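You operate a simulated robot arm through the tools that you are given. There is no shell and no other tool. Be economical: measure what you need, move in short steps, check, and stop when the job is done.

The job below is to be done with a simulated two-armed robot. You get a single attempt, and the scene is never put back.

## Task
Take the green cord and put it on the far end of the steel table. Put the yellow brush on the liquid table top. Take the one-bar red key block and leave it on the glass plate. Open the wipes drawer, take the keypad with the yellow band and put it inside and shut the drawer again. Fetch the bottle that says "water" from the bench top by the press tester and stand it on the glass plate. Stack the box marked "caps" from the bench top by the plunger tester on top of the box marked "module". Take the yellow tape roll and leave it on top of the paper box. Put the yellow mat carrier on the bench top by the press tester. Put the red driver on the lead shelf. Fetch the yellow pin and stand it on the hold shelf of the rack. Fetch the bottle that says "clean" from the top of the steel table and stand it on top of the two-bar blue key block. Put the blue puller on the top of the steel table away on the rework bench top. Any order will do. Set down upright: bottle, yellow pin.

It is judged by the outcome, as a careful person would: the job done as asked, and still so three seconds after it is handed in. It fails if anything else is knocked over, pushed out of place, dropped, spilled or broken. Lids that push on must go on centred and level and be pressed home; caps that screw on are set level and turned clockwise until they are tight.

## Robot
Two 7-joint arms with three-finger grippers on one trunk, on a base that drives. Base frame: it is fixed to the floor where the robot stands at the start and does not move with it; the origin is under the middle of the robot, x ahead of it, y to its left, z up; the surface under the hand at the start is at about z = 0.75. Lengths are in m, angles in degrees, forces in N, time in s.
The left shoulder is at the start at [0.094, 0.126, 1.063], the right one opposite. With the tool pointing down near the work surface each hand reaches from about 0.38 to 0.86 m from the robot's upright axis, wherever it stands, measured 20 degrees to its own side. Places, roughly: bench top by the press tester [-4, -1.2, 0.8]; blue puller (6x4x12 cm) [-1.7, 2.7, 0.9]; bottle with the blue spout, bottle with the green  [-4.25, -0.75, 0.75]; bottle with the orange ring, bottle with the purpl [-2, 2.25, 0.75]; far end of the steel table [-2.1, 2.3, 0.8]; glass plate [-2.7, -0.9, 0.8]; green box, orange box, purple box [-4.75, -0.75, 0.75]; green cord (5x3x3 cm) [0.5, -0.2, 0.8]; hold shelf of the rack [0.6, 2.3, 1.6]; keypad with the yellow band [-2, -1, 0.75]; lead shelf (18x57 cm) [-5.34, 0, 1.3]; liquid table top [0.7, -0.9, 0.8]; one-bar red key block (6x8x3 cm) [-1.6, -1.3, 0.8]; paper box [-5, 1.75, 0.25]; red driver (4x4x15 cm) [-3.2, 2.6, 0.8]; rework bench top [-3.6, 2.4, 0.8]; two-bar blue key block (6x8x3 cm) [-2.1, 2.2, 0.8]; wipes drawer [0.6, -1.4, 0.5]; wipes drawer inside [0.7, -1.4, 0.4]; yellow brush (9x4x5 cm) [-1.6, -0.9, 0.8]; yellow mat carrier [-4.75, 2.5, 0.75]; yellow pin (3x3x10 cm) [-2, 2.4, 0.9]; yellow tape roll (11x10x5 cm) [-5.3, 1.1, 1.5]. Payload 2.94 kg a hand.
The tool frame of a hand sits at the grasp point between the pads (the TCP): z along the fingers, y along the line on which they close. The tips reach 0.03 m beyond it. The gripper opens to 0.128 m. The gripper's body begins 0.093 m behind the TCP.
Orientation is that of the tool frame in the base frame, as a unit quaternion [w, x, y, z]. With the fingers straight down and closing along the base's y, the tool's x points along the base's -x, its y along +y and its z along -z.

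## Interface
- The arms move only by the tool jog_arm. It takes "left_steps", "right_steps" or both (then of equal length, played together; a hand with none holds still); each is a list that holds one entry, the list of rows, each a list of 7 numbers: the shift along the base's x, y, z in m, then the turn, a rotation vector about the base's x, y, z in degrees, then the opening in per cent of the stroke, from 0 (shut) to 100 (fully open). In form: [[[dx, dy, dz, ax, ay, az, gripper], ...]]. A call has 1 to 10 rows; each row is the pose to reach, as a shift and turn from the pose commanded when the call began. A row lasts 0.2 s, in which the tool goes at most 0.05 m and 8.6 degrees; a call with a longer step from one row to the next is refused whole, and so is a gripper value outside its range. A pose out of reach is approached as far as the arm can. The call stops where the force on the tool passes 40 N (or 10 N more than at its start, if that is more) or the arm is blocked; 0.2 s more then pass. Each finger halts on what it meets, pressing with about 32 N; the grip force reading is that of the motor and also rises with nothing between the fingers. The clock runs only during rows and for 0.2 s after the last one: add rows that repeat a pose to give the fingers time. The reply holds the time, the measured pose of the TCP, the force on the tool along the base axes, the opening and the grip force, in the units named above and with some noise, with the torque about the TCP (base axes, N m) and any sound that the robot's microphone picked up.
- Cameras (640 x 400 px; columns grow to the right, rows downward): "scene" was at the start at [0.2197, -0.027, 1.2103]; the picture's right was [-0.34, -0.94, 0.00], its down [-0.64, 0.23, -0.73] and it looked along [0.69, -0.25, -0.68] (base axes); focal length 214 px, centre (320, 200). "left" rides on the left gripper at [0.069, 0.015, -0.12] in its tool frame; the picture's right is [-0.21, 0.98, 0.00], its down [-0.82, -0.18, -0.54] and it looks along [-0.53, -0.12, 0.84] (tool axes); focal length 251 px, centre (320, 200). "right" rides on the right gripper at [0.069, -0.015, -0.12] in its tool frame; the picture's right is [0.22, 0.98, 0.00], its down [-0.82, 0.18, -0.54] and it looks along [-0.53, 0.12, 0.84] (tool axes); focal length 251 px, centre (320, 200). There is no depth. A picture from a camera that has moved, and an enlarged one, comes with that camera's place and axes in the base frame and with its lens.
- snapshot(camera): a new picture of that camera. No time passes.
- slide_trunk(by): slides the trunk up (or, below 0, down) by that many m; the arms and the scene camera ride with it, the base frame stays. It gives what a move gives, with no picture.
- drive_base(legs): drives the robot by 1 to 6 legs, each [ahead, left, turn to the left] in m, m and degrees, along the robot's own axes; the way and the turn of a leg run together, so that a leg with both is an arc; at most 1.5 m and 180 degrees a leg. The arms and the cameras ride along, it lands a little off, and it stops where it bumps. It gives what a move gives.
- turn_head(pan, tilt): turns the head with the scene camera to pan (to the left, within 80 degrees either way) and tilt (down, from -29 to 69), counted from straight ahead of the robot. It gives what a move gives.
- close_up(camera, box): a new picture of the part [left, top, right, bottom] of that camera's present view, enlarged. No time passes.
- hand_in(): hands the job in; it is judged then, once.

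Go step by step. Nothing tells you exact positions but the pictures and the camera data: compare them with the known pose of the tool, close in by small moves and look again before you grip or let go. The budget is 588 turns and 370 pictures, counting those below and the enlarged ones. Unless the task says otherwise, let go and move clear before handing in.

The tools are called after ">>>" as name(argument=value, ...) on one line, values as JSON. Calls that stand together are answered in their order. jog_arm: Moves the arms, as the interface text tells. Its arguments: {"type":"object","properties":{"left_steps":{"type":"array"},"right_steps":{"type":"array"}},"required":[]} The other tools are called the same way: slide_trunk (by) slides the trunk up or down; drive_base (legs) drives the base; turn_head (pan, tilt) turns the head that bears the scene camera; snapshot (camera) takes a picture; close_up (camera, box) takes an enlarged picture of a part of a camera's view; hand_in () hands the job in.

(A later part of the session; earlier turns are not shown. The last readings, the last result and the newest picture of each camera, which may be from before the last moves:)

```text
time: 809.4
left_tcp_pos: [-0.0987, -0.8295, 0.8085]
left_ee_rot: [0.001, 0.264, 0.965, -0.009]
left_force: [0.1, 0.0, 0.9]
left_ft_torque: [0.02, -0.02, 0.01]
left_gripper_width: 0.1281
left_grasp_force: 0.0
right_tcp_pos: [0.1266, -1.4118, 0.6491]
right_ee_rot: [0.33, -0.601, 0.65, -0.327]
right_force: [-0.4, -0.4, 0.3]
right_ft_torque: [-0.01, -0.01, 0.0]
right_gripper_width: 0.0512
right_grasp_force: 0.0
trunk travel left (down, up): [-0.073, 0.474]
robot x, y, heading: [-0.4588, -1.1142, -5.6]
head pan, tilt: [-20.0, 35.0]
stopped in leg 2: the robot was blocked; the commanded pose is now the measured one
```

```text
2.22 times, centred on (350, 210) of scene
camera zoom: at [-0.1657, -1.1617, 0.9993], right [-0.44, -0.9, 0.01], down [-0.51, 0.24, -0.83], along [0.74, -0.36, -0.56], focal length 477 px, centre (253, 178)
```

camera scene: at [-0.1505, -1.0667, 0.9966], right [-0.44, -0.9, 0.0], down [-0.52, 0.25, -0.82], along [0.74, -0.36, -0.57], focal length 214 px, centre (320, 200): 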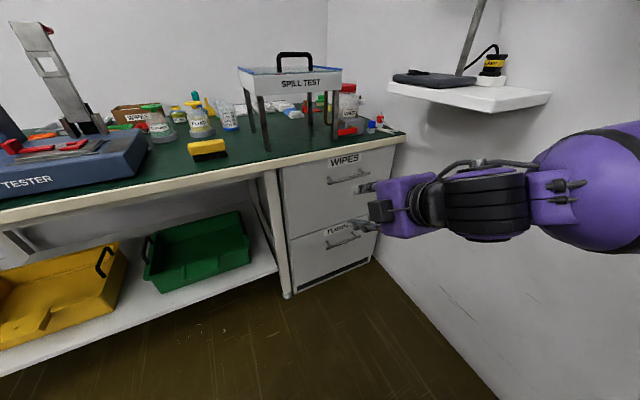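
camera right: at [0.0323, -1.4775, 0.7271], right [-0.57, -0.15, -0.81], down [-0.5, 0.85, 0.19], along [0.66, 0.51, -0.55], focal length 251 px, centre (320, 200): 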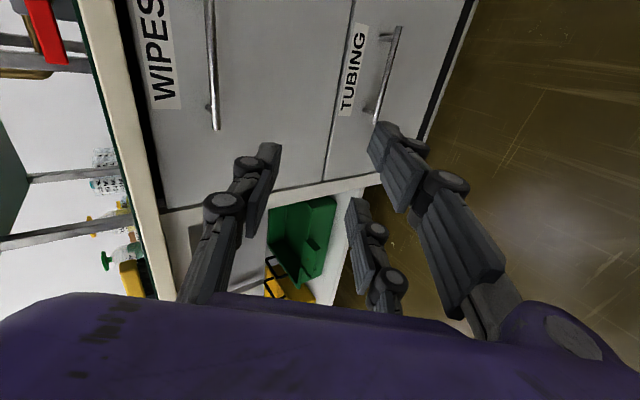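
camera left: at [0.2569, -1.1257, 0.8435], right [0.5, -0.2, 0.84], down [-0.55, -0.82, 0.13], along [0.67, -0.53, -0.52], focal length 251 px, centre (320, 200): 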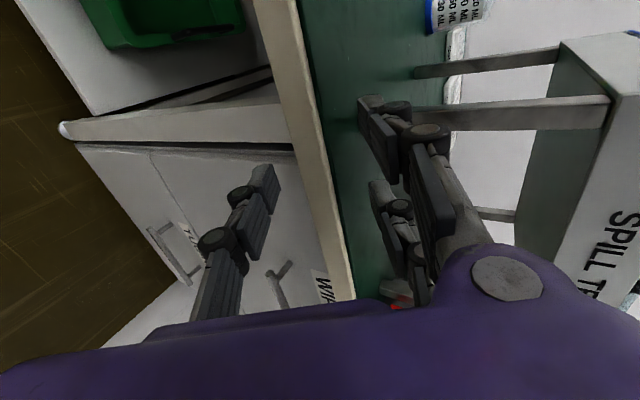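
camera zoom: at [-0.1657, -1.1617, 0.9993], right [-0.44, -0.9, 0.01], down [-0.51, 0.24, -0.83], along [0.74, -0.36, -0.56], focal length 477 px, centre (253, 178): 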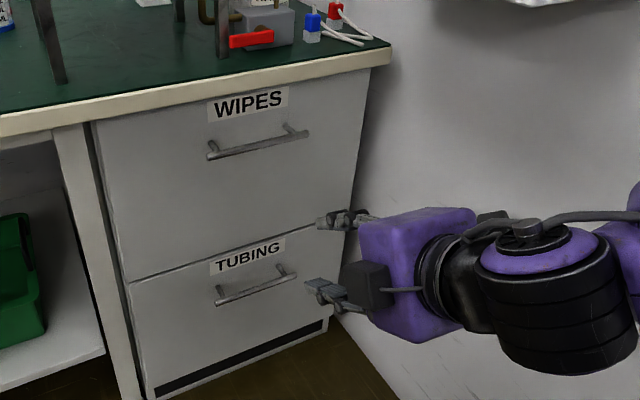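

Contact on the right side again; shift left 4 cm to clear it, then forward.

>>> drive_base(legs=[[0, 0.04, 0]])

>>> drive_base(legs=[[0.17, 0, 0]])

>>> snapshot(camera="right")

```text
time: 810.4
left_tcp_pos: [-0.0918, -0.802, 0.8083]
left_ee_rot: [-0.003, 0.265, 0.964, -0.004]
left_force: [-0.4, -0.5, 0.2]
left_ft_torque: [-0.01, 0.02, 0.01]
left_gripper_width: 0.128
left_grasp_force: 0.1
right_tcp_pos: [0.1308, -1.3815, 0.6425]
right_ee_rot: [0.333, -0.598, 0.654, -0.323]
right_force: [0.7, 0.5, -0.5]
right_ft_torque: [0.01, 0.0, 0.01]
right_gripper_width: 0.0512
right_grasp_force: 0.1
trunk travel left (down, up): [-0.073, 0.474]
robot x, y, heading: [-0.4509, -1.0757, -5.6]
head pan, tilt: [-20.0, 35.0]
```

```text
time: 811.9
left_tcp_pos: [0.0745, -0.8196, 0.809]
left_ee_rot: [-0.003, 0.264, 0.964, -0.004]
left_force: [-0.6, 0.1, -1.1]
left_ft_torque: [-0.02, 0.05, 0.01]
left_gripper_width: 0.1282
left_grasp_force: 0.1
right_tcp_pos: [0.2969, -1.398, 0.6435]
right_ee_rot: [0.332, -0.599, 0.654, -0.323]
right_force: [0.0, 0.1, 0.2]
right_ft_torque: [0.02, 0.0, -0.01]
right_gripper_width: 0.0513
right_grasp_force: 0.1
trunk travel left (down, up): [-0.073, 0.474]
robot x, y, heading: [-0.29, -1.0923, -5.8]
head pan, tilt: [-20.0, 35.0]
```

```text
82 pictures are left
camera right: at [0.2035, -1.4656, 0.72], right [-0.57, -0.14, -0.81], down [-0.49, 0.85, 0.2], along [0.66, 0.51, -0.55], focal length 251 px, centre (320, 200)
```

right: 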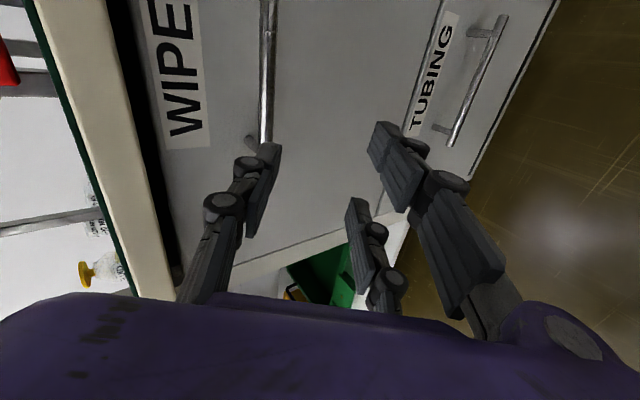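

The bar appears slightly toward the upper finger. Raise and shift, then advance along the finger axis.

>>> jog_arm(right_steps=[[[0, -0.012, 0.02, 0, 0, 0, 42], [0, -0.025, 0.04, 0, 0, 0, 42], [0.005, -0.037, 0.055, 0, 0, 0, 42], [0.035, -0.037, 0.034, 0, 0, 0, 42], [0.06, -0.037, 0.017, 0, 0, 0, 42]]])

>>> snapshot(camera="right")

```text
time: 813.2
left_tcp_pos: [0.0727, -0.8276, 0.8115]
left_ee_rot: [-0.003, 0.274, 0.962, -0.002]
left_force: [-0.6, -0.6, 0.4]
left_ft_torque: [0.04, 0.0, -0.01]
left_gripper_width: 0.1275
left_grasp_force: 0.0
right_tcp_pos: [0.3297, -1.4576, 0.6428]
right_ee_rot: [0.321, -0.587, 0.675, -0.31]
right_force: [0.0, -0.5, -0.4]
right_ft_torque: [-0.02, -0.01, -0.03]
right_gripper_width: 0.0539
right_grasp_force: 0.0
trunk travel left (down, up): [-0.073, 0.474]
robot x, y, heading: [-0.2935, -1.0908, -6.9]
head pan, tilt: [-20.0, 35.0]
stopped in row 5 (right hand): the arm was blocked; the commanded pose is now the measured one
```

```text
81 pictures are left
camera right: at [0.2357, -1.5209, 0.7211], right [-0.6, -0.1, -0.79], down [-0.45, 0.86, 0.24], along [0.66, 0.5, -0.56], focal length 251 px, centre (320, 200)
```

right: 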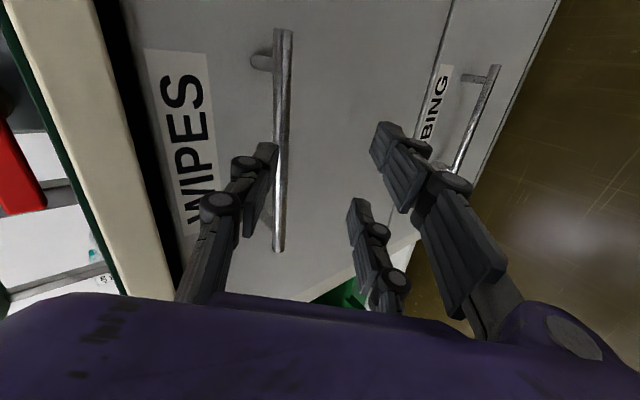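

The bar is well placed vertically. The elbow is touching the wall, so use the base: 3 cm left, then 8.5 cm forward.

>>> drive_base(legs=[[0, 0.03, 0]])

>>> drive_base(legs=[[0.07, 0, 0]])

>>> snapshot(camera="right")

```text
time: 814.2
left_tcp_pos: [0.0771, -0.8001, 0.8119]
left_ee_rot: [-0.003, 0.272, 0.962, 0.001]
left_force: [-0.2, 0.0, 0.1]
left_ft_torque: [-0.01, 0.03, 0.01]
left_gripper_width: 0.1282
left_grasp_force: 0.0
right_tcp_pos: [0.3369, -1.4303, 0.6396]
right_ee_rot: [0.323, -0.586, 0.676, -0.309]
right_force: [-0.2, 0.3, 0.0]
right_ft_torque: [-0.01, 0.0, 0.01]
right_gripper_width: 0.0536
right_grasp_force: 0.1
trunk travel left (down, up): [-0.073, 0.474]
robot x, y, heading: [-0.2869, -1.0607, -6.6]
head pan, tilt: [-20.0, 35.0]
```

```text
time: 815.2
left_tcp_pos: [0.1213, -0.802, 0.81]
left_ee_rot: [-0.002, 0.277, 0.961, -0.002]
left_force: [-1.1, -0.4, 0.5]
left_ft_torque: [0.0, -0.01, 0.0]
left_gripper_width: 0.1281
left_grasp_force: 0.3
right_tcp_pos: [0.3597, -1.4386, 0.6284]
right_ee_rot: [0.312, -0.584, 0.684, -0.306]
right_force: [-2.5, -1.8, 18.5]
right_ft_torque: [-0.24, -0.55, -0.09]
right_gripper_width: 0.0689
right_grasp_force: 7.9
trunk travel left (down, up): [-0.073, 0.474]
robot x, y, heading: [-0.2456, -1.0668, -7.5]
head pan, tilt: [-20.0, 35.0]
stopped in leg 1: the force on the tool passed its limit at 55 N (the readings are from after the stop); the commanded pose is now the measured one
```

```text
80 pictures are left
camera right: at [0.2669, -1.501, 0.7087], right [-0.62, -0.08, -0.78], down [-0.44, 0.86, 0.25], along [0.65, 0.5, -0.57], focal length 251 px, centre (320, 200)
```

right: 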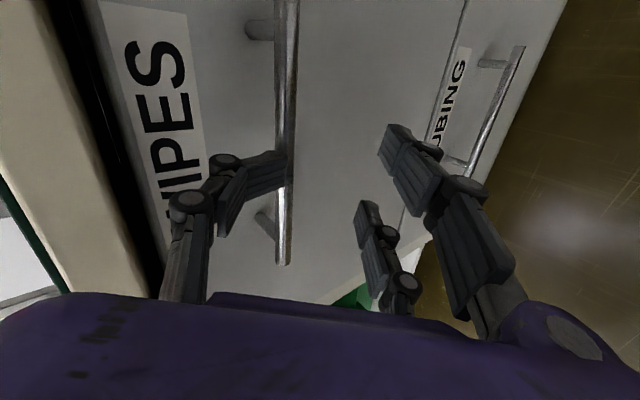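

The upper finger met the bar; back off, raise 3 cm and try again.

>>> drive_base(legs=[[-0.05, 0, 0]])

>>> slide_trunk(by=0.03)

>>> snapshot(camera="right")

```text
time: 816.1
left_tcp_pos: [0.0707, -0.794, 0.8099]
left_ee_rot: [-0.002, 0.276, 0.961, -0.003]
left_force: [-1.2, 0.6, 0.4]
left_ft_torque: [0.03, -0.06, -0.02]
left_gripper_width: 0.128
left_grasp_force: 0.0
right_tcp_pos: [0.3076, -1.4309, 0.6257]
right_ee_rot: [0.312, -0.585, 0.684, -0.302]
right_force: [-0.7, -0.7, -0.3]
right_ft_torque: [0.03, -0.02, -0.02]
right_gripper_width: 0.0537
right_grasp_force: 0.0
trunk travel left (down, up): [-0.073, 0.474]
robot x, y, heading: [-0.2992, -1.0603, -6.8]
head pan, tilt: [-20.0, 35.0]
```

```text
time: 816.9
left_tcp_pos: [0.0729, -0.7995, 0.8383]
left_ee_rot: [-0.005, 0.277, 0.961, 0.0]
left_force: [0.5, -0.2, -0.2]
left_ft_torque: [0.03, 0.01, 0.01]
left_gripper_width: 0.1281
left_grasp_force: 0.1
right_tcp_pos: [0.2904, -1.4373, 0.6277]
right_ee_rot: [0.297, -0.584, 0.7, -0.284]
right_force: [0.5, -0.5, -0.1]
right_ft_torque: [0.01, -0.06, 0.05]
right_gripper_width: 0.0535
right_grasp_force: 0.1
trunk travel left (down, up): [-0.103, 0.444]
robot x, y, heading: [-0.3001, -1.0609, -7.1]
head pan, tilt: [-20.0, 35.0]
```

```text
79 pictures are left
camera right: at [0.2019, -1.5014, 0.7117], right [-0.66, -0.06, -0.75], down [-0.41, 0.87, 0.29], along [0.63, 0.5, -0.6], focal length 251 px, centre (320, 200)
```

right: 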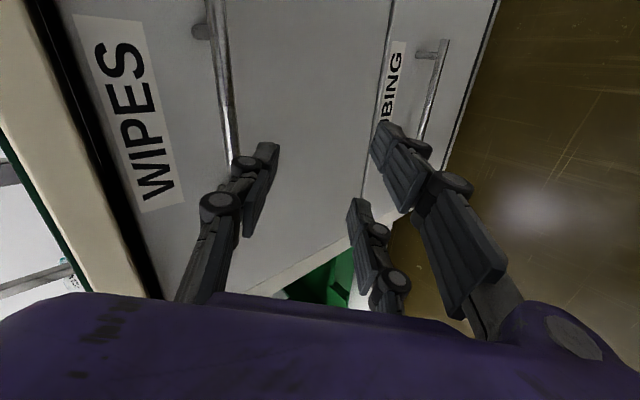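

>>> jog_arm(right_steps=[[[0, 0, 0.012, 0, 0, 0, 50], [0, 0, 0.024, 0, -4, 0, 60], [0, 0, 0.03, 0, -6, 0, 60]]])

>>> snapshot(camera="right")

```text
time: 817.7
left_tcp_pos: [0.0713, -0.7965, 0.8409]
left_ee_rot: [-0.003, 0.277, 0.961, -0.003]
left_force: [0.4, -0.4, -0.6]
left_ft_torque: [0.01, 0.02, 0.0]
left_gripper_width: 0.128
left_grasp_force: 0.0
right_tcp_pos: [0.3119, -1.4315, 0.6882]
right_ee_rot: [0.348, -0.568, 0.665, -0.337]
right_force: [-0.6, 0.6, -0.4]
right_ft_torque: [0.0, -0.02, -0.04]
right_gripper_width: 0.0767
right_grasp_force: 0.0
trunk travel left (down, up): [-0.103, 0.444]
robot x, y, heading: [-0.2912, -1.0598, -7.0]
head pan, tilt: [-20.0, 35.0]
```

```text
78 pictures are left
camera right: at [0.2117, -1.4951, 0.7593], right [-0.54, -0.09, -0.84], down [-0.46, 0.86, 0.2], along [0.71, 0.49, -0.5], focal length 251 px, centre (320, 200)
```

right: 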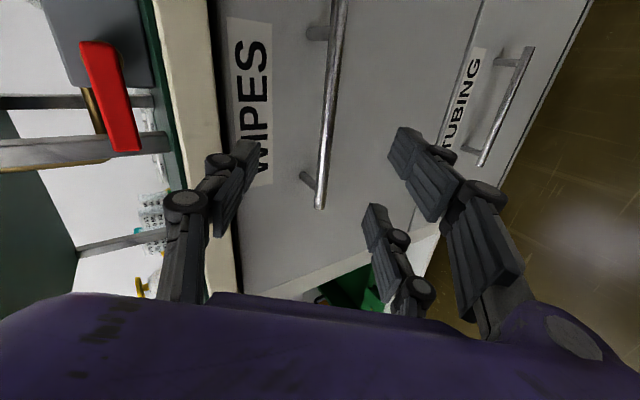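

The bar is now centred between the upper and lower fingers. Advance along the finger axis.

>>> jog_arm(right_steps=[[[0.02, -0.001, -0.0125, 0, 0, 0, 60], [0.04, -0.002, -0.025, 0, 0, 0, 60], [0.06, -0.003, -0.0376, 0, 0, 0, 60], [0.083, -0.005, -0.052, 0, 0, 0, 60]]])

>>> snapshot(camera="right")

```text
time: 818.7
left_tcp_pos: [0.0712, -0.7953, 0.8396]
left_ee_rot: [-0.003, 0.277, 0.961, -0.003]
left_force: [0.0, 0.4, -1.1]
left_ft_torque: [0.02, 0.01, -0.04]
left_gripper_width: 0.1282
left_grasp_force: 0.1
right_tcp_pos: [0.3904, -1.4345, 0.6324]
right_ee_rot: [0.346, -0.569, 0.667, -0.332]
right_force: [-3.5, -0.9, 1.7]
right_ft_torque: [0.01, -0.13, -0.02]
right_gripper_width: 0.0808
right_grasp_force: 0.7
trunk travel left (down, up): [-0.103, 0.444]
robot x, y, heading: [-0.298, -1.0583, -7.1]
head pan, tilt: [-20.0, 35.0]
```

```text
77 pictures are left
camera right: at [0.2911, -1.4981, 0.7028], right [-0.54, -0.09, -0.84], down [-0.46, 0.86, 0.21], along [0.71, 0.5, -0.51], focal length 251 px, centre (320, 200)
```

right: 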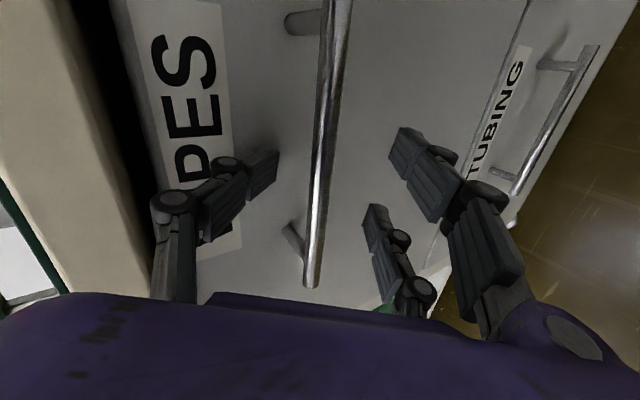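

The bar is between the fingers. Close on it.

>>> jog_arm(right_steps=[[[0, 0, 0, 0, 0, 0, 40], [0, 0, 0, 0, 0, 0, 20], [0, 0, 0, 0, 0, 0, 5], [0, 0, 0, 0, 0, 0, 0], [0, 0, 0, 0, 0, 0, 0]]])

>>> snapshot(camera="right")

```text
time: 819.9
left_tcp_pos: [0.0707, -0.7937, 0.8391]
left_ee_rot: [-0.003, 0.276, 0.961, -0.002]
left_force: [-0.1, -0.3, 0.4]
left_ft_torque: [0.05, -0.02, 0.04]
left_gripper_width: 0.1278
left_grasp_force: 0.1
right_tcp_pos: [0.3895, -1.4351, 0.6302]
right_ee_rot: [0.346, -0.57, 0.667, -0.332]
right_force: [-5.0, 2.8, -9.5]
right_ft_torque: [-2.09, 0.01, 1.12]
right_gripper_width: 0.0164
right_grasp_force: 42.5
trunk travel left (down, up): [-0.103, 0.444]
robot x, y, heading: [-0.297, -1.0595, -7.4]
head pan, tilt: [-20.0, 35.0]
```

```text
76 pictures are left
camera right: at [0.2906, -1.4979, 0.7018], right [-0.54, -0.09, -0.84], down [-0.46, 0.86, 0.21], along [0.7, 0.5, -0.51], focal length 251 px, centre (320, 200)
```

right: 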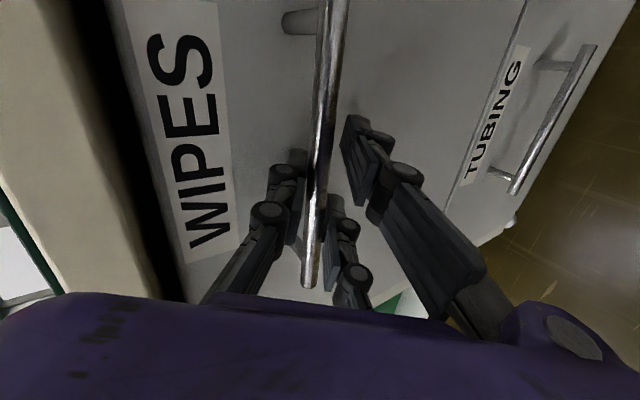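

Gripped the bar. Pull the drawer by driving back.

>>> drive_base(legs=[[-0.1, -0.013, 0]])

>>> snapshot(camera="scene")

```text
time: 821.0
left_tcp_pos: [-0.0285, -0.795, 0.8391]
left_ee_rot: [-0.004, 0.277, 0.961, -0.003]
left_force: [0.0, 1.0, 0.5]
left_ft_torque: [0.01, -0.03, -0.02]
left_gripper_width: 0.1281
left_grasp_force: 0.2
right_tcp_pos: [0.2907, -1.4348, 0.6305]
right_ee_rot: [0.346, -0.57, 0.667, -0.332]
right_force: [1.2, 8.6, -18.1]
right_ft_torque: [-2.02, -0.04, 0.97]
right_gripper_width: 0.0164
right_grasp_force: 42.1
trunk travel left (down, up): [-0.103, 0.444]
robot x, y, heading: [-0.3953, -1.0621, -7.2]
head pan, tilt: [-20.0, 35.0]
```

```text
75 pictures are left
camera scene: at [-0.114, -1.1245, 1.0294], right [-0.46, -0.89, 0.0], down [-0.51, 0.26, -0.82], along [0.73, -0.37, -0.57], focal length 214 px, centre (320, 200)
```

scene: 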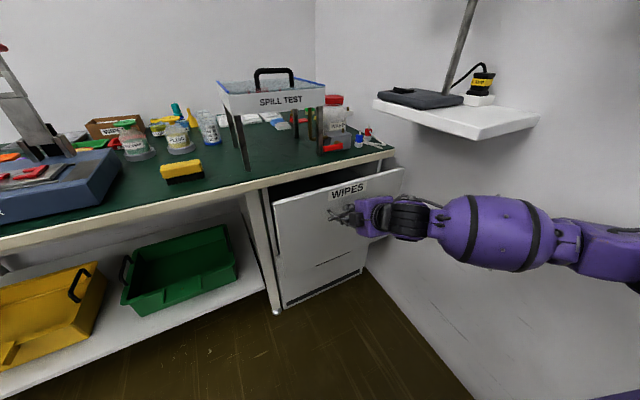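

The WIPES drawer is opening. Pull further.

>>> drive_base(legs=[[-0.18, -0.022, 0]])

>>> turn_head(pan=-20, tilt=40)

>>> snapshot(camera="scene")

```text
time: 822.5
left_tcp_pos: [-0.2118, -0.7935, 0.8404]
left_ee_rot: [-0.004, 0.276, 0.961, -0.002]
left_force: [-0.3, 0.2, 0.5]
left_ft_torque: [0.04, -0.03, 0.04]
left_gripper_width: 0.1279
left_grasp_force: 0.1
right_tcp_pos: [0.1078, -1.4349, 0.6303]
right_ee_rot: [0.346, -0.57, 0.667, -0.332]
right_force: [-0.3, -6.6, -8.4]
right_ft_torque: [-1.82, -0.02, 1.01]
right_gripper_width: 0.0167
right_grasp_force: 42.1
trunk travel left (down, up): [-0.103, 0.444]
robot x, y, heading: [-0.5753, -1.055, -7.1]
head pan, tilt: [-20.0, 35.0]
```

```text
time: 823.2
left_tcp_pos: [-0.2119, -0.7934, 0.8398]
left_ee_rot: [-0.003, 0.276, 0.961, -0.004]
left_force: [1.1, 0.4, 0.8]
left_ft_torque: [0.04, 0.01, -0.02]
left_gripper_width: 0.1278
left_grasp_force: 0.0
right_tcp_pos: [0.1075, -1.435, 0.6298]
right_ee_rot: [0.345, -0.569, 0.669, -0.332]
right_force: [-0.1, -0.6, -4.1]
right_ft_torque: [-2.06, -0.02, 0.92]
right_gripper_width: 0.0164
right_grasp_force: 41.6
trunk travel left (down, up): [-0.103, 0.444]
robot x, y, heading: [-0.5789, -1.0566, -7.2]
head pan, tilt: [-20.0, 40.0]
```

```text
74 pictures are left
camera scene: at [-0.2995, -1.1222, 1.0221], right [-0.46, -0.89, 0.0], down [-0.57, 0.29, -0.77], along [0.68, -0.35, -0.64], focal length 214 px, centre (320, 200)
```

scene: 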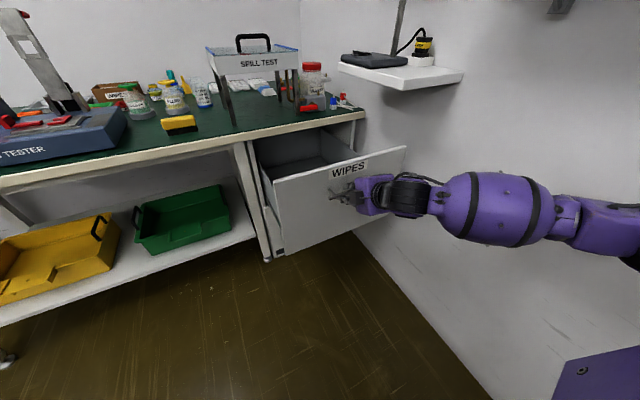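

The drawer is open about 28 cm. Release the bar and withdraw along the entry path.

>>> jog_arm(right_steps=[[[0, 0, 0, 0, 0, 0, 20], [0, 0, 0, 0, 0, 0, 45], [0, 0, 0, 0, 0, 0, 60], [0, 0, 0, 0, 0, 0, 60], [-0.02, 0.001, 0.0125, 0, 0, 0, 60], [-0.04, 0.002, 0.025, 0, 0, 0, 60], [-0.06, 0.003, 0.038, 0, 0, 0, 60], [-0.09, 0.004, 0.055, 0, 0, 0, 60]]])

>>> snapshot(camera="right")

```text
time: 825.0
left_tcp_pos: [-0.2113, -0.7943, 0.8396]
left_ee_rot: [-0.003, 0.277, 0.961, -0.003]
left_force: [0.5, 0.4, -0.1]
left_ft_torque: [0.02, -0.01, 0.0]
left_gripper_width: 0.1279
left_grasp_force: 0.0
right_tcp_pos: [0.0187, -1.4307, 0.6868]
right_ee_rot: [0.345, -0.57, 0.667, -0.332]
right_force: [0.3, 0.6, 0.5]
right_ft_torque: [0.03, 0.03, 0.01]
right_gripper_width: 0.0767
right_grasp_force: 0.1
trunk travel left (down, up): [-0.103, 0.444]
robot x, y, heading: [-0.5799, -1.0601, -6.9]
head pan, tilt: [-20.0, 40.0]
```

```text
73 pictures are left
camera right: at [-0.0804, -1.4932, 0.7576], right [-0.54, -0.09, -0.84], down [-0.46, 0.86, 0.21], along [0.7, 0.5, -0.51], focal length 251 px, centre (320, 200)
```

right: 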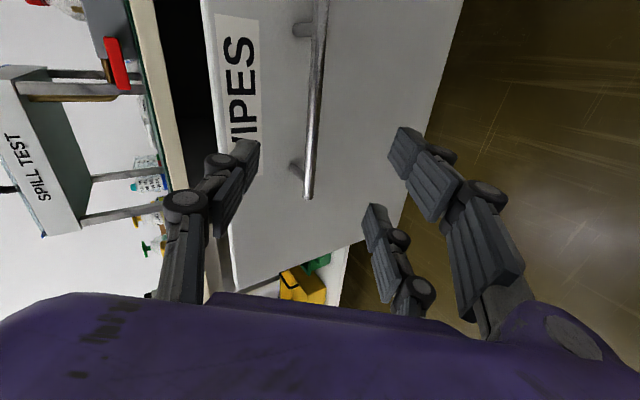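

Released. Back off, restore the right hand, raise the trunk, and return for the keypad.

>>> drive_base(legs=[[-0.15, 0, 7], [0, 0.62, 0]])

>>> jog_arm(right_steps=[[[0, 0, 0.02, 0, 8, 0, 70], [0, 0, 0.04, 0, 16, 0, 80], [0, 0, 0.06, 0, 24, 0, 90], [0, 0, 0.08, 0, 32, 0, 100], [0, 0, 0.1, 0, 40, 0, 100], [0, 0, 0.12, 0, 48, 0, 100], [0, 0, 0.13, 0, 55, 0, 100]]])

>>> slide_trunk(by=0.13)

>>> turn_head(pan=10, tilt=40)

>>> snapshot(camera="scene")

```text
time: 831.9
left_tcp_pos: [-0.3965, -0.1257, 0.8392]
left_ee_rot: [-0.002, 0.216, 0.976, -0.003]
left_force: [-0.8, -0.3, 0.2]
left_ft_torque: [-0.02, 0.0, -0.01]
left_gripper_width: 0.1281
left_grasp_force: 0.0
right_tcp_pos: [-0.0888, -0.7262, 0.686]
right_ee_rot: [0.366, -0.61, 0.631, -0.31]
right_force: [0.5, -0.7, 0.1]
right_ft_torque: [-0.02, 0.0, 0.02]
right_gripper_width: 0.0767
right_grasp_force: 0.0
trunk travel left (down, up): [-0.103, 0.444]
robot x, y, heading: [-0.7267, -0.4341, -0.0]
head pan, tilt: [-20.0, 40.0]
```

```text
time: 833.5
left_tcp_pos: [-0.3951, -0.1245, 0.8396]
left_ee_rot: [-0.003, 0.217, 0.976, -0.004]
left_force: [-0.3, 0.4, -0.3]
left_ft_torque: [-0.02, 0.02, 0.01]
left_gripper_width: 0.1282
left_grasp_force: 0.1
right_tcp_pos: [-0.0876, -0.7269, 0.8162]
right_ee_rot: [0.032, -0.685, 0.728, 0.008]
right_force: [-0.3, -0.2, 0.9]
right_ft_torque: [0.01, 0.08, -0.01]
right_gripper_width: 0.128
right_grasp_force: 0.0
trunk travel left (down, up): [-0.103, 0.444]
robot x, y, heading: [-0.7277, -0.4319, 0.2]
head pan, tilt: [-20.0, 40.0]
```

```text
time: 835.0
left_tcp_pos: [-0.3956, -0.1241, 0.9696]
left_ee_rot: [-0.003, 0.216, 0.976, -0.004]
left_force: [0.7, -0.5, -0.7]
left_ft_torque: [0.04, 0.03, 0.03]
left_gripper_width: 0.1279
left_grasp_force: 0.1
right_tcp_pos: [-0.0877, -0.7275, 0.9454]
right_ee_rot: [0.033, -0.684, 0.728, 0.006]
right_force: [-0.1, 0.3, -0.2]
right_ft_torque: [0.01, 0.03, 0.0]
right_gripper_width: 0.1282
right_grasp_force: 0.0
trunk travel left (down, up): [-0.233, 0.314]
robot x, y, heading: [-0.7314, -0.4325, -0.1]
head pan, tilt: [-20.0, 40.0]
```

```text
time: 836.0
left_tcp_pos: [-0.3963, -0.1243, 0.9701]
left_ee_rot: [-0.002, 0.216, 0.976, -0.004]
left_force: [0.5, 0.5, -0.3]
left_ft_torque: [0.0, -0.03, -0.02]
left_gripper_width: 0.1279
left_grasp_force: 0.0
right_tcp_pos: [-0.0875, -0.7269, 0.946]
right_ee_rot: [0.034, -0.684, 0.729, 0.007]
right_force: [-0.2, 0.2, -0.4]
right_ft_torque: [0.02, -0.03, 0.01]
right_gripper_width: 0.1281
right_grasp_force: 0.1
trunk travel left (down, up): [-0.233, 0.314]
robot x, y, heading: [-0.7263, -0.434, 0.2]
head pan, tilt: [10.0, 40.0]
```

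```text
72 pictures are left
camera scene: at [-0.4892, -0.4172, 1.1716], right [0.17, -0.98, 0.0], down [-0.63, -0.11, -0.77], along [0.75, 0.13, -0.64], focal length 214 px, centre (320, 200)
```

scene: 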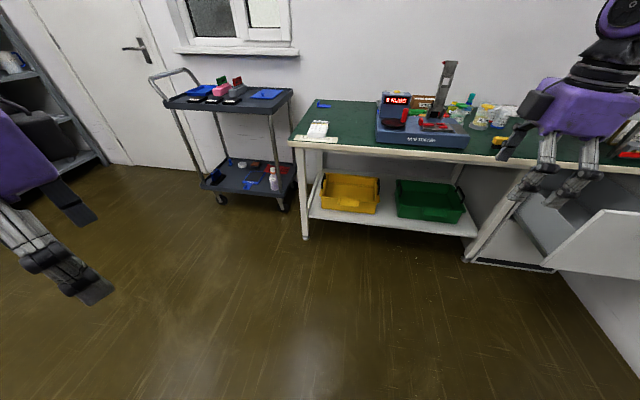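

Keypad is where I left it. Drive forward and align the left hand over it.

>>> drive_base(legs=[[0.635, 0, 0]])

>>> jog_arm(left_steps=[[[0.03, -0.012, 0, 0, 0, 4, 80], [0.065, -0.025, 0, 0, 0, 8, 78], [0.1, -0.04, 0, 0, 0, 12, 78], [0.135, -0.055, -0.01, 0, 0, 16, 78], [0.17, -0.07, -0.02, 0, 0, 20, 78], [0.205, -0.085, -0.03, 0, 0, 24, 78], [0.24, -0.1, -0.04, 0, 0, 26, 78], [0.26, -0.11, -0.06, 0, 0, 26, 78]]])

>>> snapshot(camera="left")

```text
time: 839.5
left_tcp_pos: [0.2355, -0.1253, 0.9701]
left_ee_rot: [-0.003, 0.218, 0.976, -0.003]
left_force: [0.9, 0.0, -0.1]
left_ft_torque: [-0.01, -0.02, 0.01]
left_gripper_width: 0.1281
left_grasp_force: 0.1
right_tcp_pos: [0.5403, -0.731, 0.946]
right_ee_rot: [0.033, -0.683, 0.73, 0.007]
right_force: [0.5, 0.2, -0.2]
right_ft_torque: [-0.02, -0.01, 0.02]
right_gripper_width: 0.1281
right_grasp_force: 0.1
trunk travel left (down, up): [-0.233, 0.314]
robot x, y, heading: [-0.0958, -0.4343, -0.2]
head pan, tilt: [10.0, 40.0]
```

```text
time: 841.3
left_tcp_pos: [0.4962, -0.2371, 0.9096]
left_ee_rot: [-0.001, -0.007, 1.0, -0.004]
left_force: [0.0, -0.5, -0.5]
left_ft_torque: [0.01, 0.04, 0.0]
left_gripper_width: 0.0996
left_grasp_force: 0.1
right_tcp_pos: [0.5405, -0.7304, 0.9459]
right_ee_rot: [0.033, -0.683, 0.73, 0.006]
right_force: [-0.3, -0.1, 0.3]
right_ft_torque: [-0.01, 0.01, 0.02]
right_gripper_width: 0.1281
right_grasp_force: 0.0
trunk travel left (down, up): [-0.233, 0.314]
robot x, y, heading: [-0.0994, -0.4348, 0.0]
head pan, tilt: [10.0, 40.0]
```

```text
71 pictures are left
camera left: at [0.4254, -0.2216, 1.0296], right [0.2, 0.98, -0.01], down [0.83, -0.16, 0.54], along [0.53, -0.12, -0.84], focal length 251 px, centre (320, 200)
```

left: 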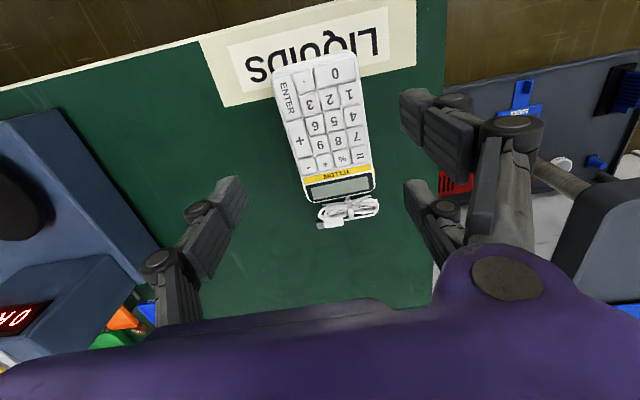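

>>> jog_arm(left_steps=[[[0.004, 0.002, -0.04, 0, 0, 0, 78], [0.006, 0.003, -0.08, 0, 0, 0, 78], [0.006, 0.003, -0.11, 0, 0, 0, 78], [0.006, 0.003, -0.126, 0, 0, 0, 78], [0.006, 0.003, -0.126, 0, 0, 0, 60], [0.006, 0.003, -0.126, 0, 0, 0, 30], [0.006, 0.003, -0.126, 0, 0, 0, 0], [0.006, 0.003, -0.126, 0, 0, 0, 0]]], right_steps=[[[-0.03, 0, 0.02, 0, 0, 0, 100], [-0.06, 0, 0.04, 0, 0, 0, 100], [-0.09, 0, 0.06, 0, 0, 0, 100], [-0.12, 0, 0.08, 0, 0, 0, 100], [-0.15, 0, 0.1, 0, 0, 0, 100], [-0.15, 0, 0.1, 0, 0, 0, 100], [-0.15, 0, 0.1, 0, 0, 0, 100], [-0.15, 0, 0.1, 0, 0, 0, 100]]])

>>> jog_arm(left_steps=[[[0, 0, 0.03, 0, 0, 0, 0], [0, 0, 0.07, 0, 0, 0, 0], [-0.02, 0, 0.11, 0, 0, 0, 0], [-0.05, 0, 0.15, 0, 0, 0, 0], [-0.08, 0, 0.18, 0, 0, 0, 0], [-0.11, 0, 0.2, 0, 0, 0, 0]]])

```text
time: 843.1
left_tcp_pos: [0.5002, -0.2342, 0.7841]
left_ee_rot: [-0.002, -0.007, 1.0, -0.005]
left_force: [-0.8, -0.9, 1.2]
left_ft_torque: [-0.1, -0.17, -0.08]
left_gripper_width: 0.0836
left_grasp_force: 32.2
right_tcp_pos: [0.3905, -0.729, 1.0446]
right_ee_rot: [0.034, -0.682, 0.73, 0.006]
right_force: [0.5, -0.2, 0.2]
right_ft_torque: [0.0, 0.0, -0.02]
right_gripper_width: 0.128
right_grasp_force: 0.0
trunk travel left (down, up): [-0.233, 0.314]
robot x, y, heading: [-0.0941, -0.4357, -0.2]
head pan, tilt: [10.0, 40.0]
```

```text
time: 844.5
left_tcp_pos: [0.39, -0.2344, 0.9856]
left_ee_rot: [-0.002, -0.008, 1.0, -0.004]
left_force: [1.1, 0.5, -2.0]
left_ft_torque: [0.01, 0.0, -0.01]
left_gripper_width: 0.0834
left_grasp_force: 31.4
right_tcp_pos: [0.3893, -0.7278, 1.0444]
right_ee_rot: [0.034, -0.683, 0.73, 0.007]
right_force: [-0.2, -0.2, 0.7]
right_ft_torque: [0.0, -0.03, 0.02]
right_gripper_width: 0.1278
right_grasp_force: 0.1
trunk travel left (down, up): [-0.233, 0.314]
robot x, y, heading: [-0.0995, -0.4342, -0.3]
head pan, tilt: [10.0, 40.0]
```

Keypad in hand. Back off, lower and fold the right hand (to stay below the wall shelf), then turn and approach the open drawer.

>>> drive_base(legs=[[-0.36, 0, 0]])

>>> jog_arm(right_steps=[[[-0.02, 0, -0.04, 0, 0, 0, 80], [-0.04, 0, -0.08, 0, 0, 0, 60], [-0.06, 0, -0.12, 0, 0, 0, 40], [-0.08, 0, -0.16, 0, 0, 0, 20], [-0.1, 0, -0.2, 0, 0, 0, 20], [-0.1, 0, -0.24, 0, 0, 0, 20], [-0.1, 0, -0.28, 0, 0, 0, 20]]])

>>> drive_base(legs=[[0, 0, -65], [0.45, 0.04, 0]])

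>>> turn_head(pan=15, tilt=45)

>>> snapshot(camera="scene")

```text
time: 846.8
left_tcp_pos: [0.0305, -0.236, 0.9846]
left_ee_rot: [-0.001, -0.004, 1.0, -0.003]
left_force: [0.4, 0.2, -1.2]
left_ft_torque: [0.0, 0.04, 0.04]
left_gripper_width: 0.0833
left_grasp_force: 32.0
right_tcp_pos: [0.0273, -0.7293, 1.0457]
right_ee_rot: [0.034, -0.68, 0.732, 0.006]
right_force: [0.1, -0.1, 0.1]
right_ft_torque: [0.01, -0.03, -0.01]
right_gripper_width: 0.1279
right_grasp_force: 0.0
trunk travel left (down, up): [-0.233, 0.314]
robot x, y, heading: [-0.4606, -0.4309, -0.4]
head pan, tilt: [10.0, 40.0]
```

```text
time: 848.4
left_tcp_pos: [0.0306, -0.2365, 0.9845]
left_ee_rot: [-0.002, -0.004, 1.0, -0.003]
left_force: [-0.4, 0.5, -1.2]
left_ft_torque: [0.0, 0.03, -0.03]
left_gripper_width: 0.0834
left_grasp_force: 32.1
right_tcp_pos: [-0.0736, -0.7284, 0.7647]
right_ee_rot: [0.033, -0.682, 0.731, 0.007]
right_force: [0.7, -0.5, -0.3]
right_ft_torque: [0.0, 0.0, -0.06]
right_gripper_width: 0.0256
right_grasp_force: 0.0
trunk travel left (down, up): [-0.233, 0.314]
robot x, y, heading: [-0.4608, -0.4311, -0.6]
head pan, tilt: [10.0, 40.0]
```

```text
time: 853.9
left_tcp_pos: [0.1795, -1.1577, 0.9836]
left_ee_rot: [-0.003, 0.515, 0.857, -0.002]
left_force: [0.6, -0.4, -1.9]
left_ft_torque: [0.04, 0.0, -0.02]
left_gripper_width: 0.0835
left_grasp_force: 32.3
right_tcp_pos: [-0.306, -1.2928, 0.7647]
right_ee_rot: [0.032, -0.203, 0.979, -0.011]
right_force: [-0.5, -0.5, 0.2]
right_ft_torque: [0.01, 0.01, 0.01]
right_gripper_width: 0.0256
right_grasp_force: 0.1
trunk travel left (down, up): [-0.233, 0.314]
robot x, y, heading: [-0.2183, -0.8122, -63.0]
head pan, tilt: [10.0, 40.0]
```

```text
time: 854.5
left_tcp_pos: [0.179, -1.1567, 0.9836]
left_ee_rot: [-0.004, 0.515, 0.857, -0.003]
left_force: [-0.5, -0.2, -1.4]
left_ft_torque: [0.04, 0.0, 0.0]
left_gripper_width: 0.0835
left_grasp_force: 32.4
right_tcp_pos: [-0.3054, -1.2944, 0.7658]
right_ee_rot: [0.032, -0.203, 0.979, -0.011]
right_force: [-0.4, -0.2, -0.1]
right_ft_torque: [0.01, 0.02, -0.02]
right_gripper_width: 0.0255
right_grasp_force: 0.0
trunk travel left (down, up): [-0.233, 0.314]
robot x, y, heading: [-0.2206, -0.8134, -62.8]
head pan, tilt: [15.0, 45.0]
```

```text
70 pictures are left
camera scene: at [-0.0967, -1.0106, 1.1643], right [-0.74, -0.67, 0.0], down [-0.47, 0.53, -0.71], along [0.47, -0.53, -0.71], focal length 214 px, centre (320, 200)
```

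scene: 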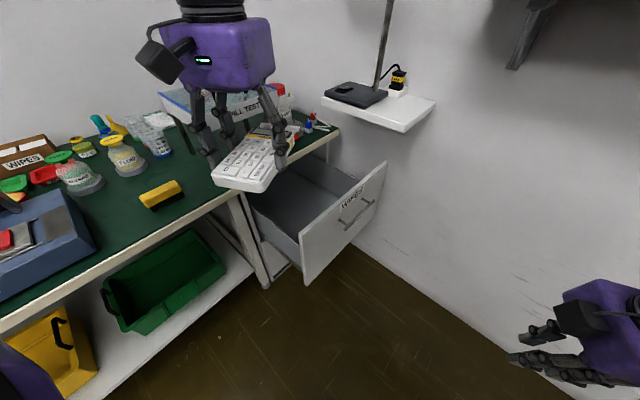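

I can see into the open drawer. Drive 0.25 m closer so the keypad hangs over it.

>>> drive_base(legs=[[0.27, 0, 0]])

>>> snapshot(camera="left")

>>> snapshot(camera="scene")

```text
time: 856.5
left_tcp_pos: [0.3052, -1.4043, 0.9833]
left_ee_rot: [-0.003, 0.515, 0.857, -0.002]
left_force: [-0.2, 0.0, -1.4]
left_ft_torque: [0.07, 0.02, 0.0]
left_gripper_width: 0.0835
left_grasp_force: 31.4
right_tcp_pos: [-0.1811, -1.541, 0.7651]
right_ee_rot: [0.032, -0.202, 0.979, -0.011]
right_force: [0.7, 0.1, 0.4]
right_ft_torque: [0.0, 0.04, -0.04]
right_gripper_width: 0.0256
right_grasp_force: 0.1
trunk travel left (down, up): [-0.233, 0.314]
robot x, y, heading: [-0.0945, -1.0628, -63.1]
head pan, tilt: [15.0, 45.0]
```

```text
69 pictures are left
camera left: at [0.2852, -1.3363, 1.1037], right [0.96, 0.27, -0.01], down [0.23, -0.81, 0.54], along [0.14, -0.52, -0.84], focal length 251 px, centre (320, 200)
```

left: 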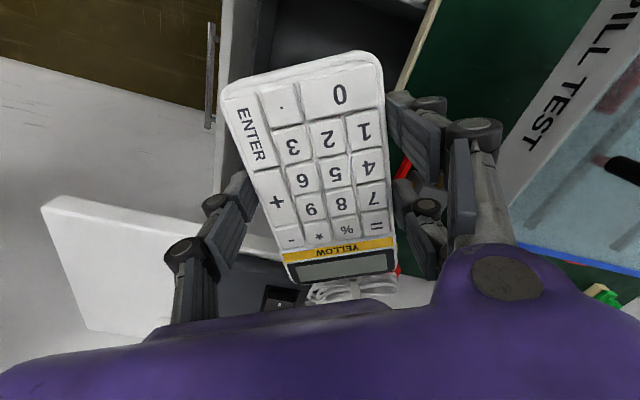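

```text
68 pictures are left
camera scene: at [0.0285, -1.2578, 1.1642], right [-0.74, -0.67, 0.0], down [-0.47, 0.53, -0.71], along [0.47, -0.53, -0.71], focal length 214 px, centre (320, 200)
```

scene: 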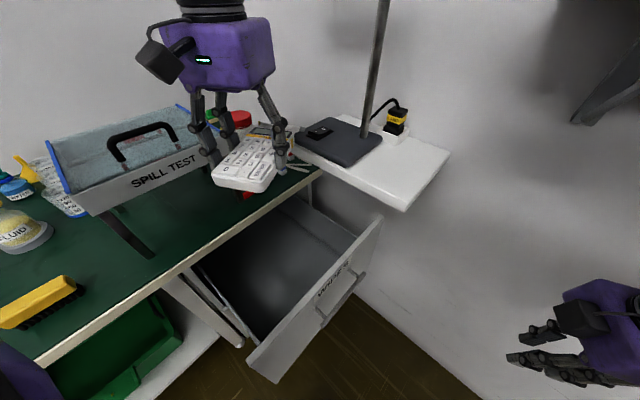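

Clear of the lamp shelf and table edge. Shift 2 cm toward me and lower into the drawer.

>>> jog_arm(left_steps=[[[-0.01, 0.004, -0.04, 0, 0, 0, 0], [-0.02, 0.008, -0.085, 0, 0, 0, 0], [-0.02, 0.01, -0.13, 0, 0, 0, 0], [-0.02, 0.01, -0.175, 0, 0, 0, 0], [-0.02, 0.01, -0.22, 0, 0, 0, 0]]])

>>> snapshot(camera="left")

```text
time: 857.7
left_tcp_pos: [0.2856, -1.3941, 0.7622]
left_ee_rot: [-0.004, 0.515, 0.857, -0.003]
left_force: [-0.2, -0.1, -2.0]
left_ft_torque: [0.02, 0.03, 0.02]
left_gripper_width: 0.083
left_grasp_force: 32.1
right_tcp_pos: [-0.1805, -1.5401, 0.7639]
right_ee_rot: [0.031, -0.202, 0.979, -0.011]
right_force: [0.3, 0.5, 0.5]
right_ft_torque: [0.01, 0.0, 0.01]
right_gripper_width: 0.0255
right_grasp_force: 0.0
trunk travel left (down, up): [-0.233, 0.314]
robot x, y, heading: [-0.0968, -1.059, -63.1]
head pan, tilt: [15.0, 45.0]
```

```text
67 pictures are left
camera left: at [0.2649, -1.3255, 0.8826], right [0.96, 0.27, -0.01], down [0.23, -0.81, 0.54], along [0.14, -0.52, -0.84], focal length 251 px, centre (320, 200)
```

left: 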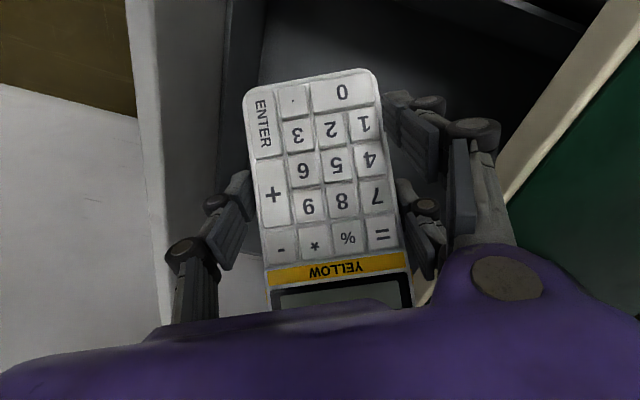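

>>> jog_arm(left_steps=[[[0, 0.002, -0.04, 0, 0, 0, 0], [0, 0.004, -0.08, 0, 0, 0, 0], [0, 0.006, -0.12, 0, 0, 0, 0], [0, 0.008, -0.16, 0, 0, 0, 0], [0, 0.01, -0.2, 0, 0, 0, 0]]])

>>> snapshot(camera="left")

>>> snapshot(camera="scene")

```text
time: 858.9
left_tcp_pos: [0.2812, -1.3849, 0.5672]
left_ee_rot: [-0.003, 0.516, 0.857, -0.002]
left_force: [1.3, -0.2, -2.2]
left_ft_torque: [0.02, 0.04, -0.03]
left_gripper_width: 0.0832
left_grasp_force: 32.0
right_tcp_pos: [-0.1817, -1.5396, 0.7659]
right_ee_rot: [0.032, -0.201, 0.979, -0.013]
right_force: [0.8, -0.1, 0.1]
right_ft_torque: [-0.01, -0.03, 0.04]
right_gripper_width: 0.0256
right_grasp_force: 0.0
trunk travel left (down, up): [-0.233, 0.314]
robot x, y, heading: [-0.097, -1.0598, -63.1]
head pan, tilt: [15.0, 45.0]
```

```text
66 pictures are left
camera left: at [0.2617, -1.3156, 0.6856], right [0.96, 0.27, -0.01], down [0.23, -0.81, 0.54], along [0.14, -0.52, -0.84], focal length 251 px, centre (320, 200)
```

left: 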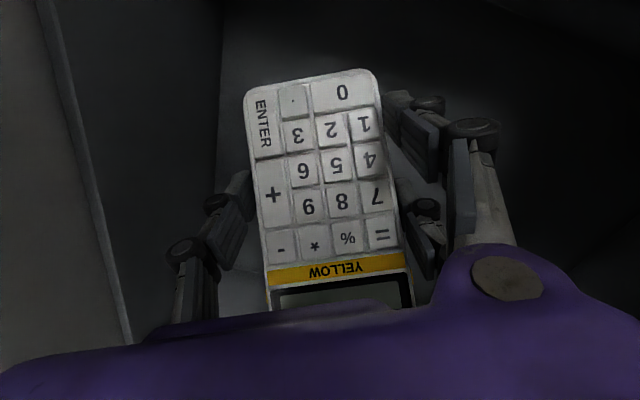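

```text
65 pictures are left
camera scene: at [0.0269, -1.2572, 1.1645], right [-0.74, -0.67, 0.0], down [-0.47, 0.53, -0.71], along [0.47, -0.53, -0.71], focal length 214 px, centre (320, 200)
```

scene: 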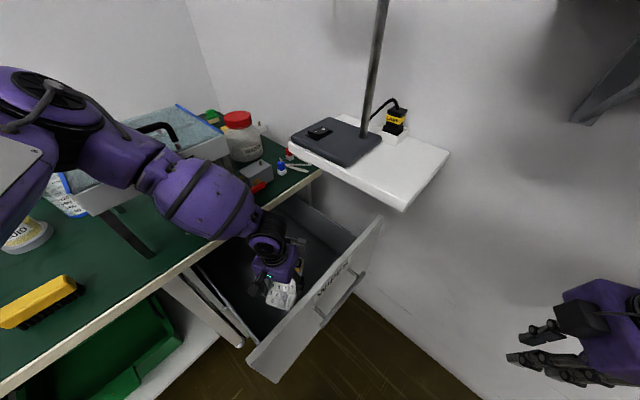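

>>> jog_arm(left_steps=[[[0, 0, -0.015, 0, 0, 0, 0], [0, 0, -0.03, 0, 0, 0, 0], [0, 0, -0.045, 0, 0, 0, 0], [0, 0, -0.055, 0, 0, 0, 0], [0, 0, -0.065, 0, 0, 0, 0]]])

>>> snapshot(camera="left")

```text
time: 860.1
left_tcp_pos: [0.2873, -1.3781, 0.5375]
left_ee_rot: [0.004, 0.521, 0.854, -0.002]
left_force: [0.1, 0.5, -2.0]
left_ft_torque: [0.07, 0.01, -0.02]
left_gripper_width: 0.0829
left_grasp_force: 31.9
left hand out of reach, approached as far as the arm can: row 2, 3, 4, 5
right_tcp_pos: [-0.1931, -1.5416, 0.7622]
right_ee_rot: [0.039, -0.2, 0.979, -0.013]
right_force: [0.2, 0.0, 0.1]
right_ft_torque: [0.0, -0.03, 0.0]
right_gripper_width: 0.026
right_grasp_force: 0.1
trunk travel left (down, up): [-0.233, 0.314]
robot x, y, heading: [-0.0966, -1.0627, -63.2]
head pan, tilt: [15.0, 45.0]
```

```text
64 pictures are left
camera left: at [0.2671, -1.3084, 0.6565], right [0.97, 0.26, 0.0], down [0.22, -0.81, 0.55], along [0.14, -0.53, -0.84], focal length 251 px, centre (320, 200)
```

left: 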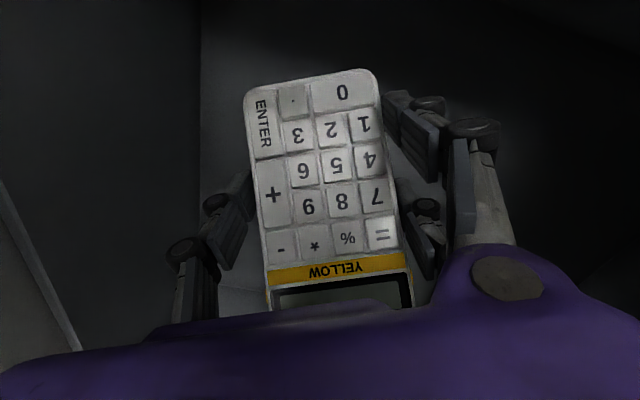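

>>> close_up(camera="scene", box=[100, 80, 340, 330])

```text
1.60 times, centred on (220, 205) of scene
camera zoom: at [0.0116, -1.2616, 1.1654], right [-0.75, -0.67, -0.01], down [-0.46, 0.53, -0.71], along [0.48, -0.53, -0.7], focal length 343 px, centre (480, 192)
```

zoom: 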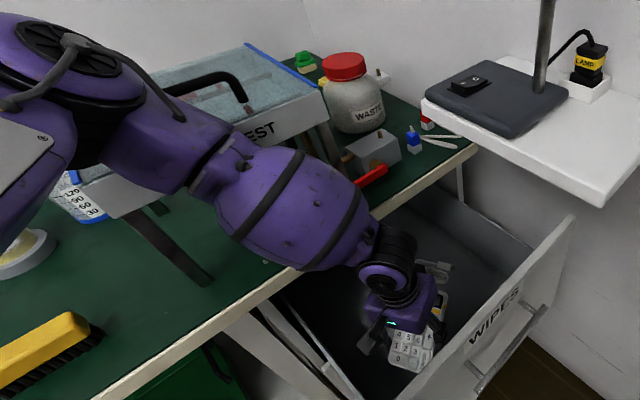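

The forearm is close to the table edge, so straight lowering ends here. I'll pitch the hand forward 20° (lowering the keypad's near end) and then try a little lower.

>>> jog_arm(left_steps=[[[0, 0, 0.02, 0, 0, 0, 0], [0, 0, 0.02, -5.9, -3.1, 0, 0], [0, 0, 0.02, -11.7, -6.3, 0, 0], [0, 0, 0.02, -17.6, -9.4, 0, 0], [0, 0, 0.005, -17.6, -9.4, 0, 0], [0, 0, -0.01, -17.6, -9.4, 0, 0], [0, 0, -0.025, -17.6, -9.4, 0, 0]]])

>>> snapshot(camera="left")

>>> close_up(camera="scene", box=[100, 80, 340, 330])

```text
time: 861.7
left_tcp_pos: [0.304, -1.3651, 0.532]
left_ee_rot: [0.152, 0.509, 0.843, -0.09]
left_force: [0.2, -0.2, -1.2]
left_ft_torque: [0.01, 0.02, 0.01]
left_gripper_width: 0.0829
left_grasp_force: 32.4
left hand out of reach, approached as far as the arm can: row 6, 7
right_tcp_pos: [-0.1913, -1.5371, 0.766]
right_ee_rot: [0.039, -0.201, 0.979, -0.015]
right_force: [-0.5, 0.0, -0.9]
right_ft_torque: [0.03, 0.01, -0.01]
right_gripper_width: 0.0259
right_grasp_force: 0.0
trunk travel left (down, up): [-0.233, 0.314]
robot x, y, heading: [-0.0939, -1.0589, -62.8]
head pan, tilt: [15.0, 45.0]
```

```text
62 pictures are left
camera left: at [0.2658, -1.2631, 0.6206], right [0.96, 0.28, 0.08], down [0.11, -0.6, 0.79], along [0.27, -0.75, -0.6], focal length 251 px, centre (320, 200)
```

left: 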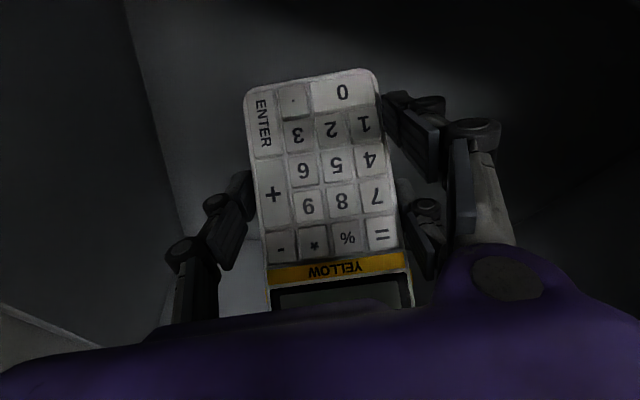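

```text
1.60 times, centred on (220, 205) of scene
camera zoom: at [0.0124, -1.2537, 1.1667], right [-0.74, -0.67, -0.01], down [-0.46, 0.52, -0.71], along [0.48, -0.53, -0.7], focal length 343 px, centre (480, 192)
```

zoom: 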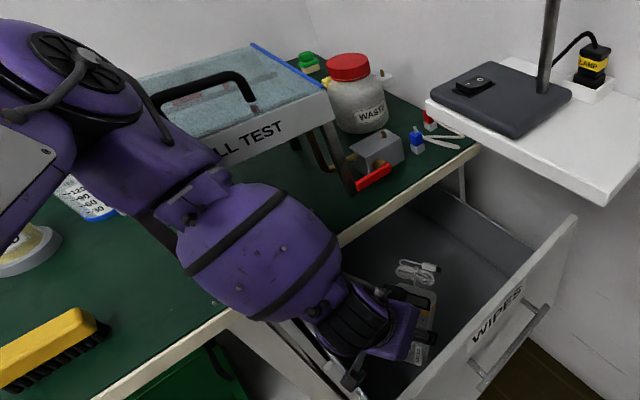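

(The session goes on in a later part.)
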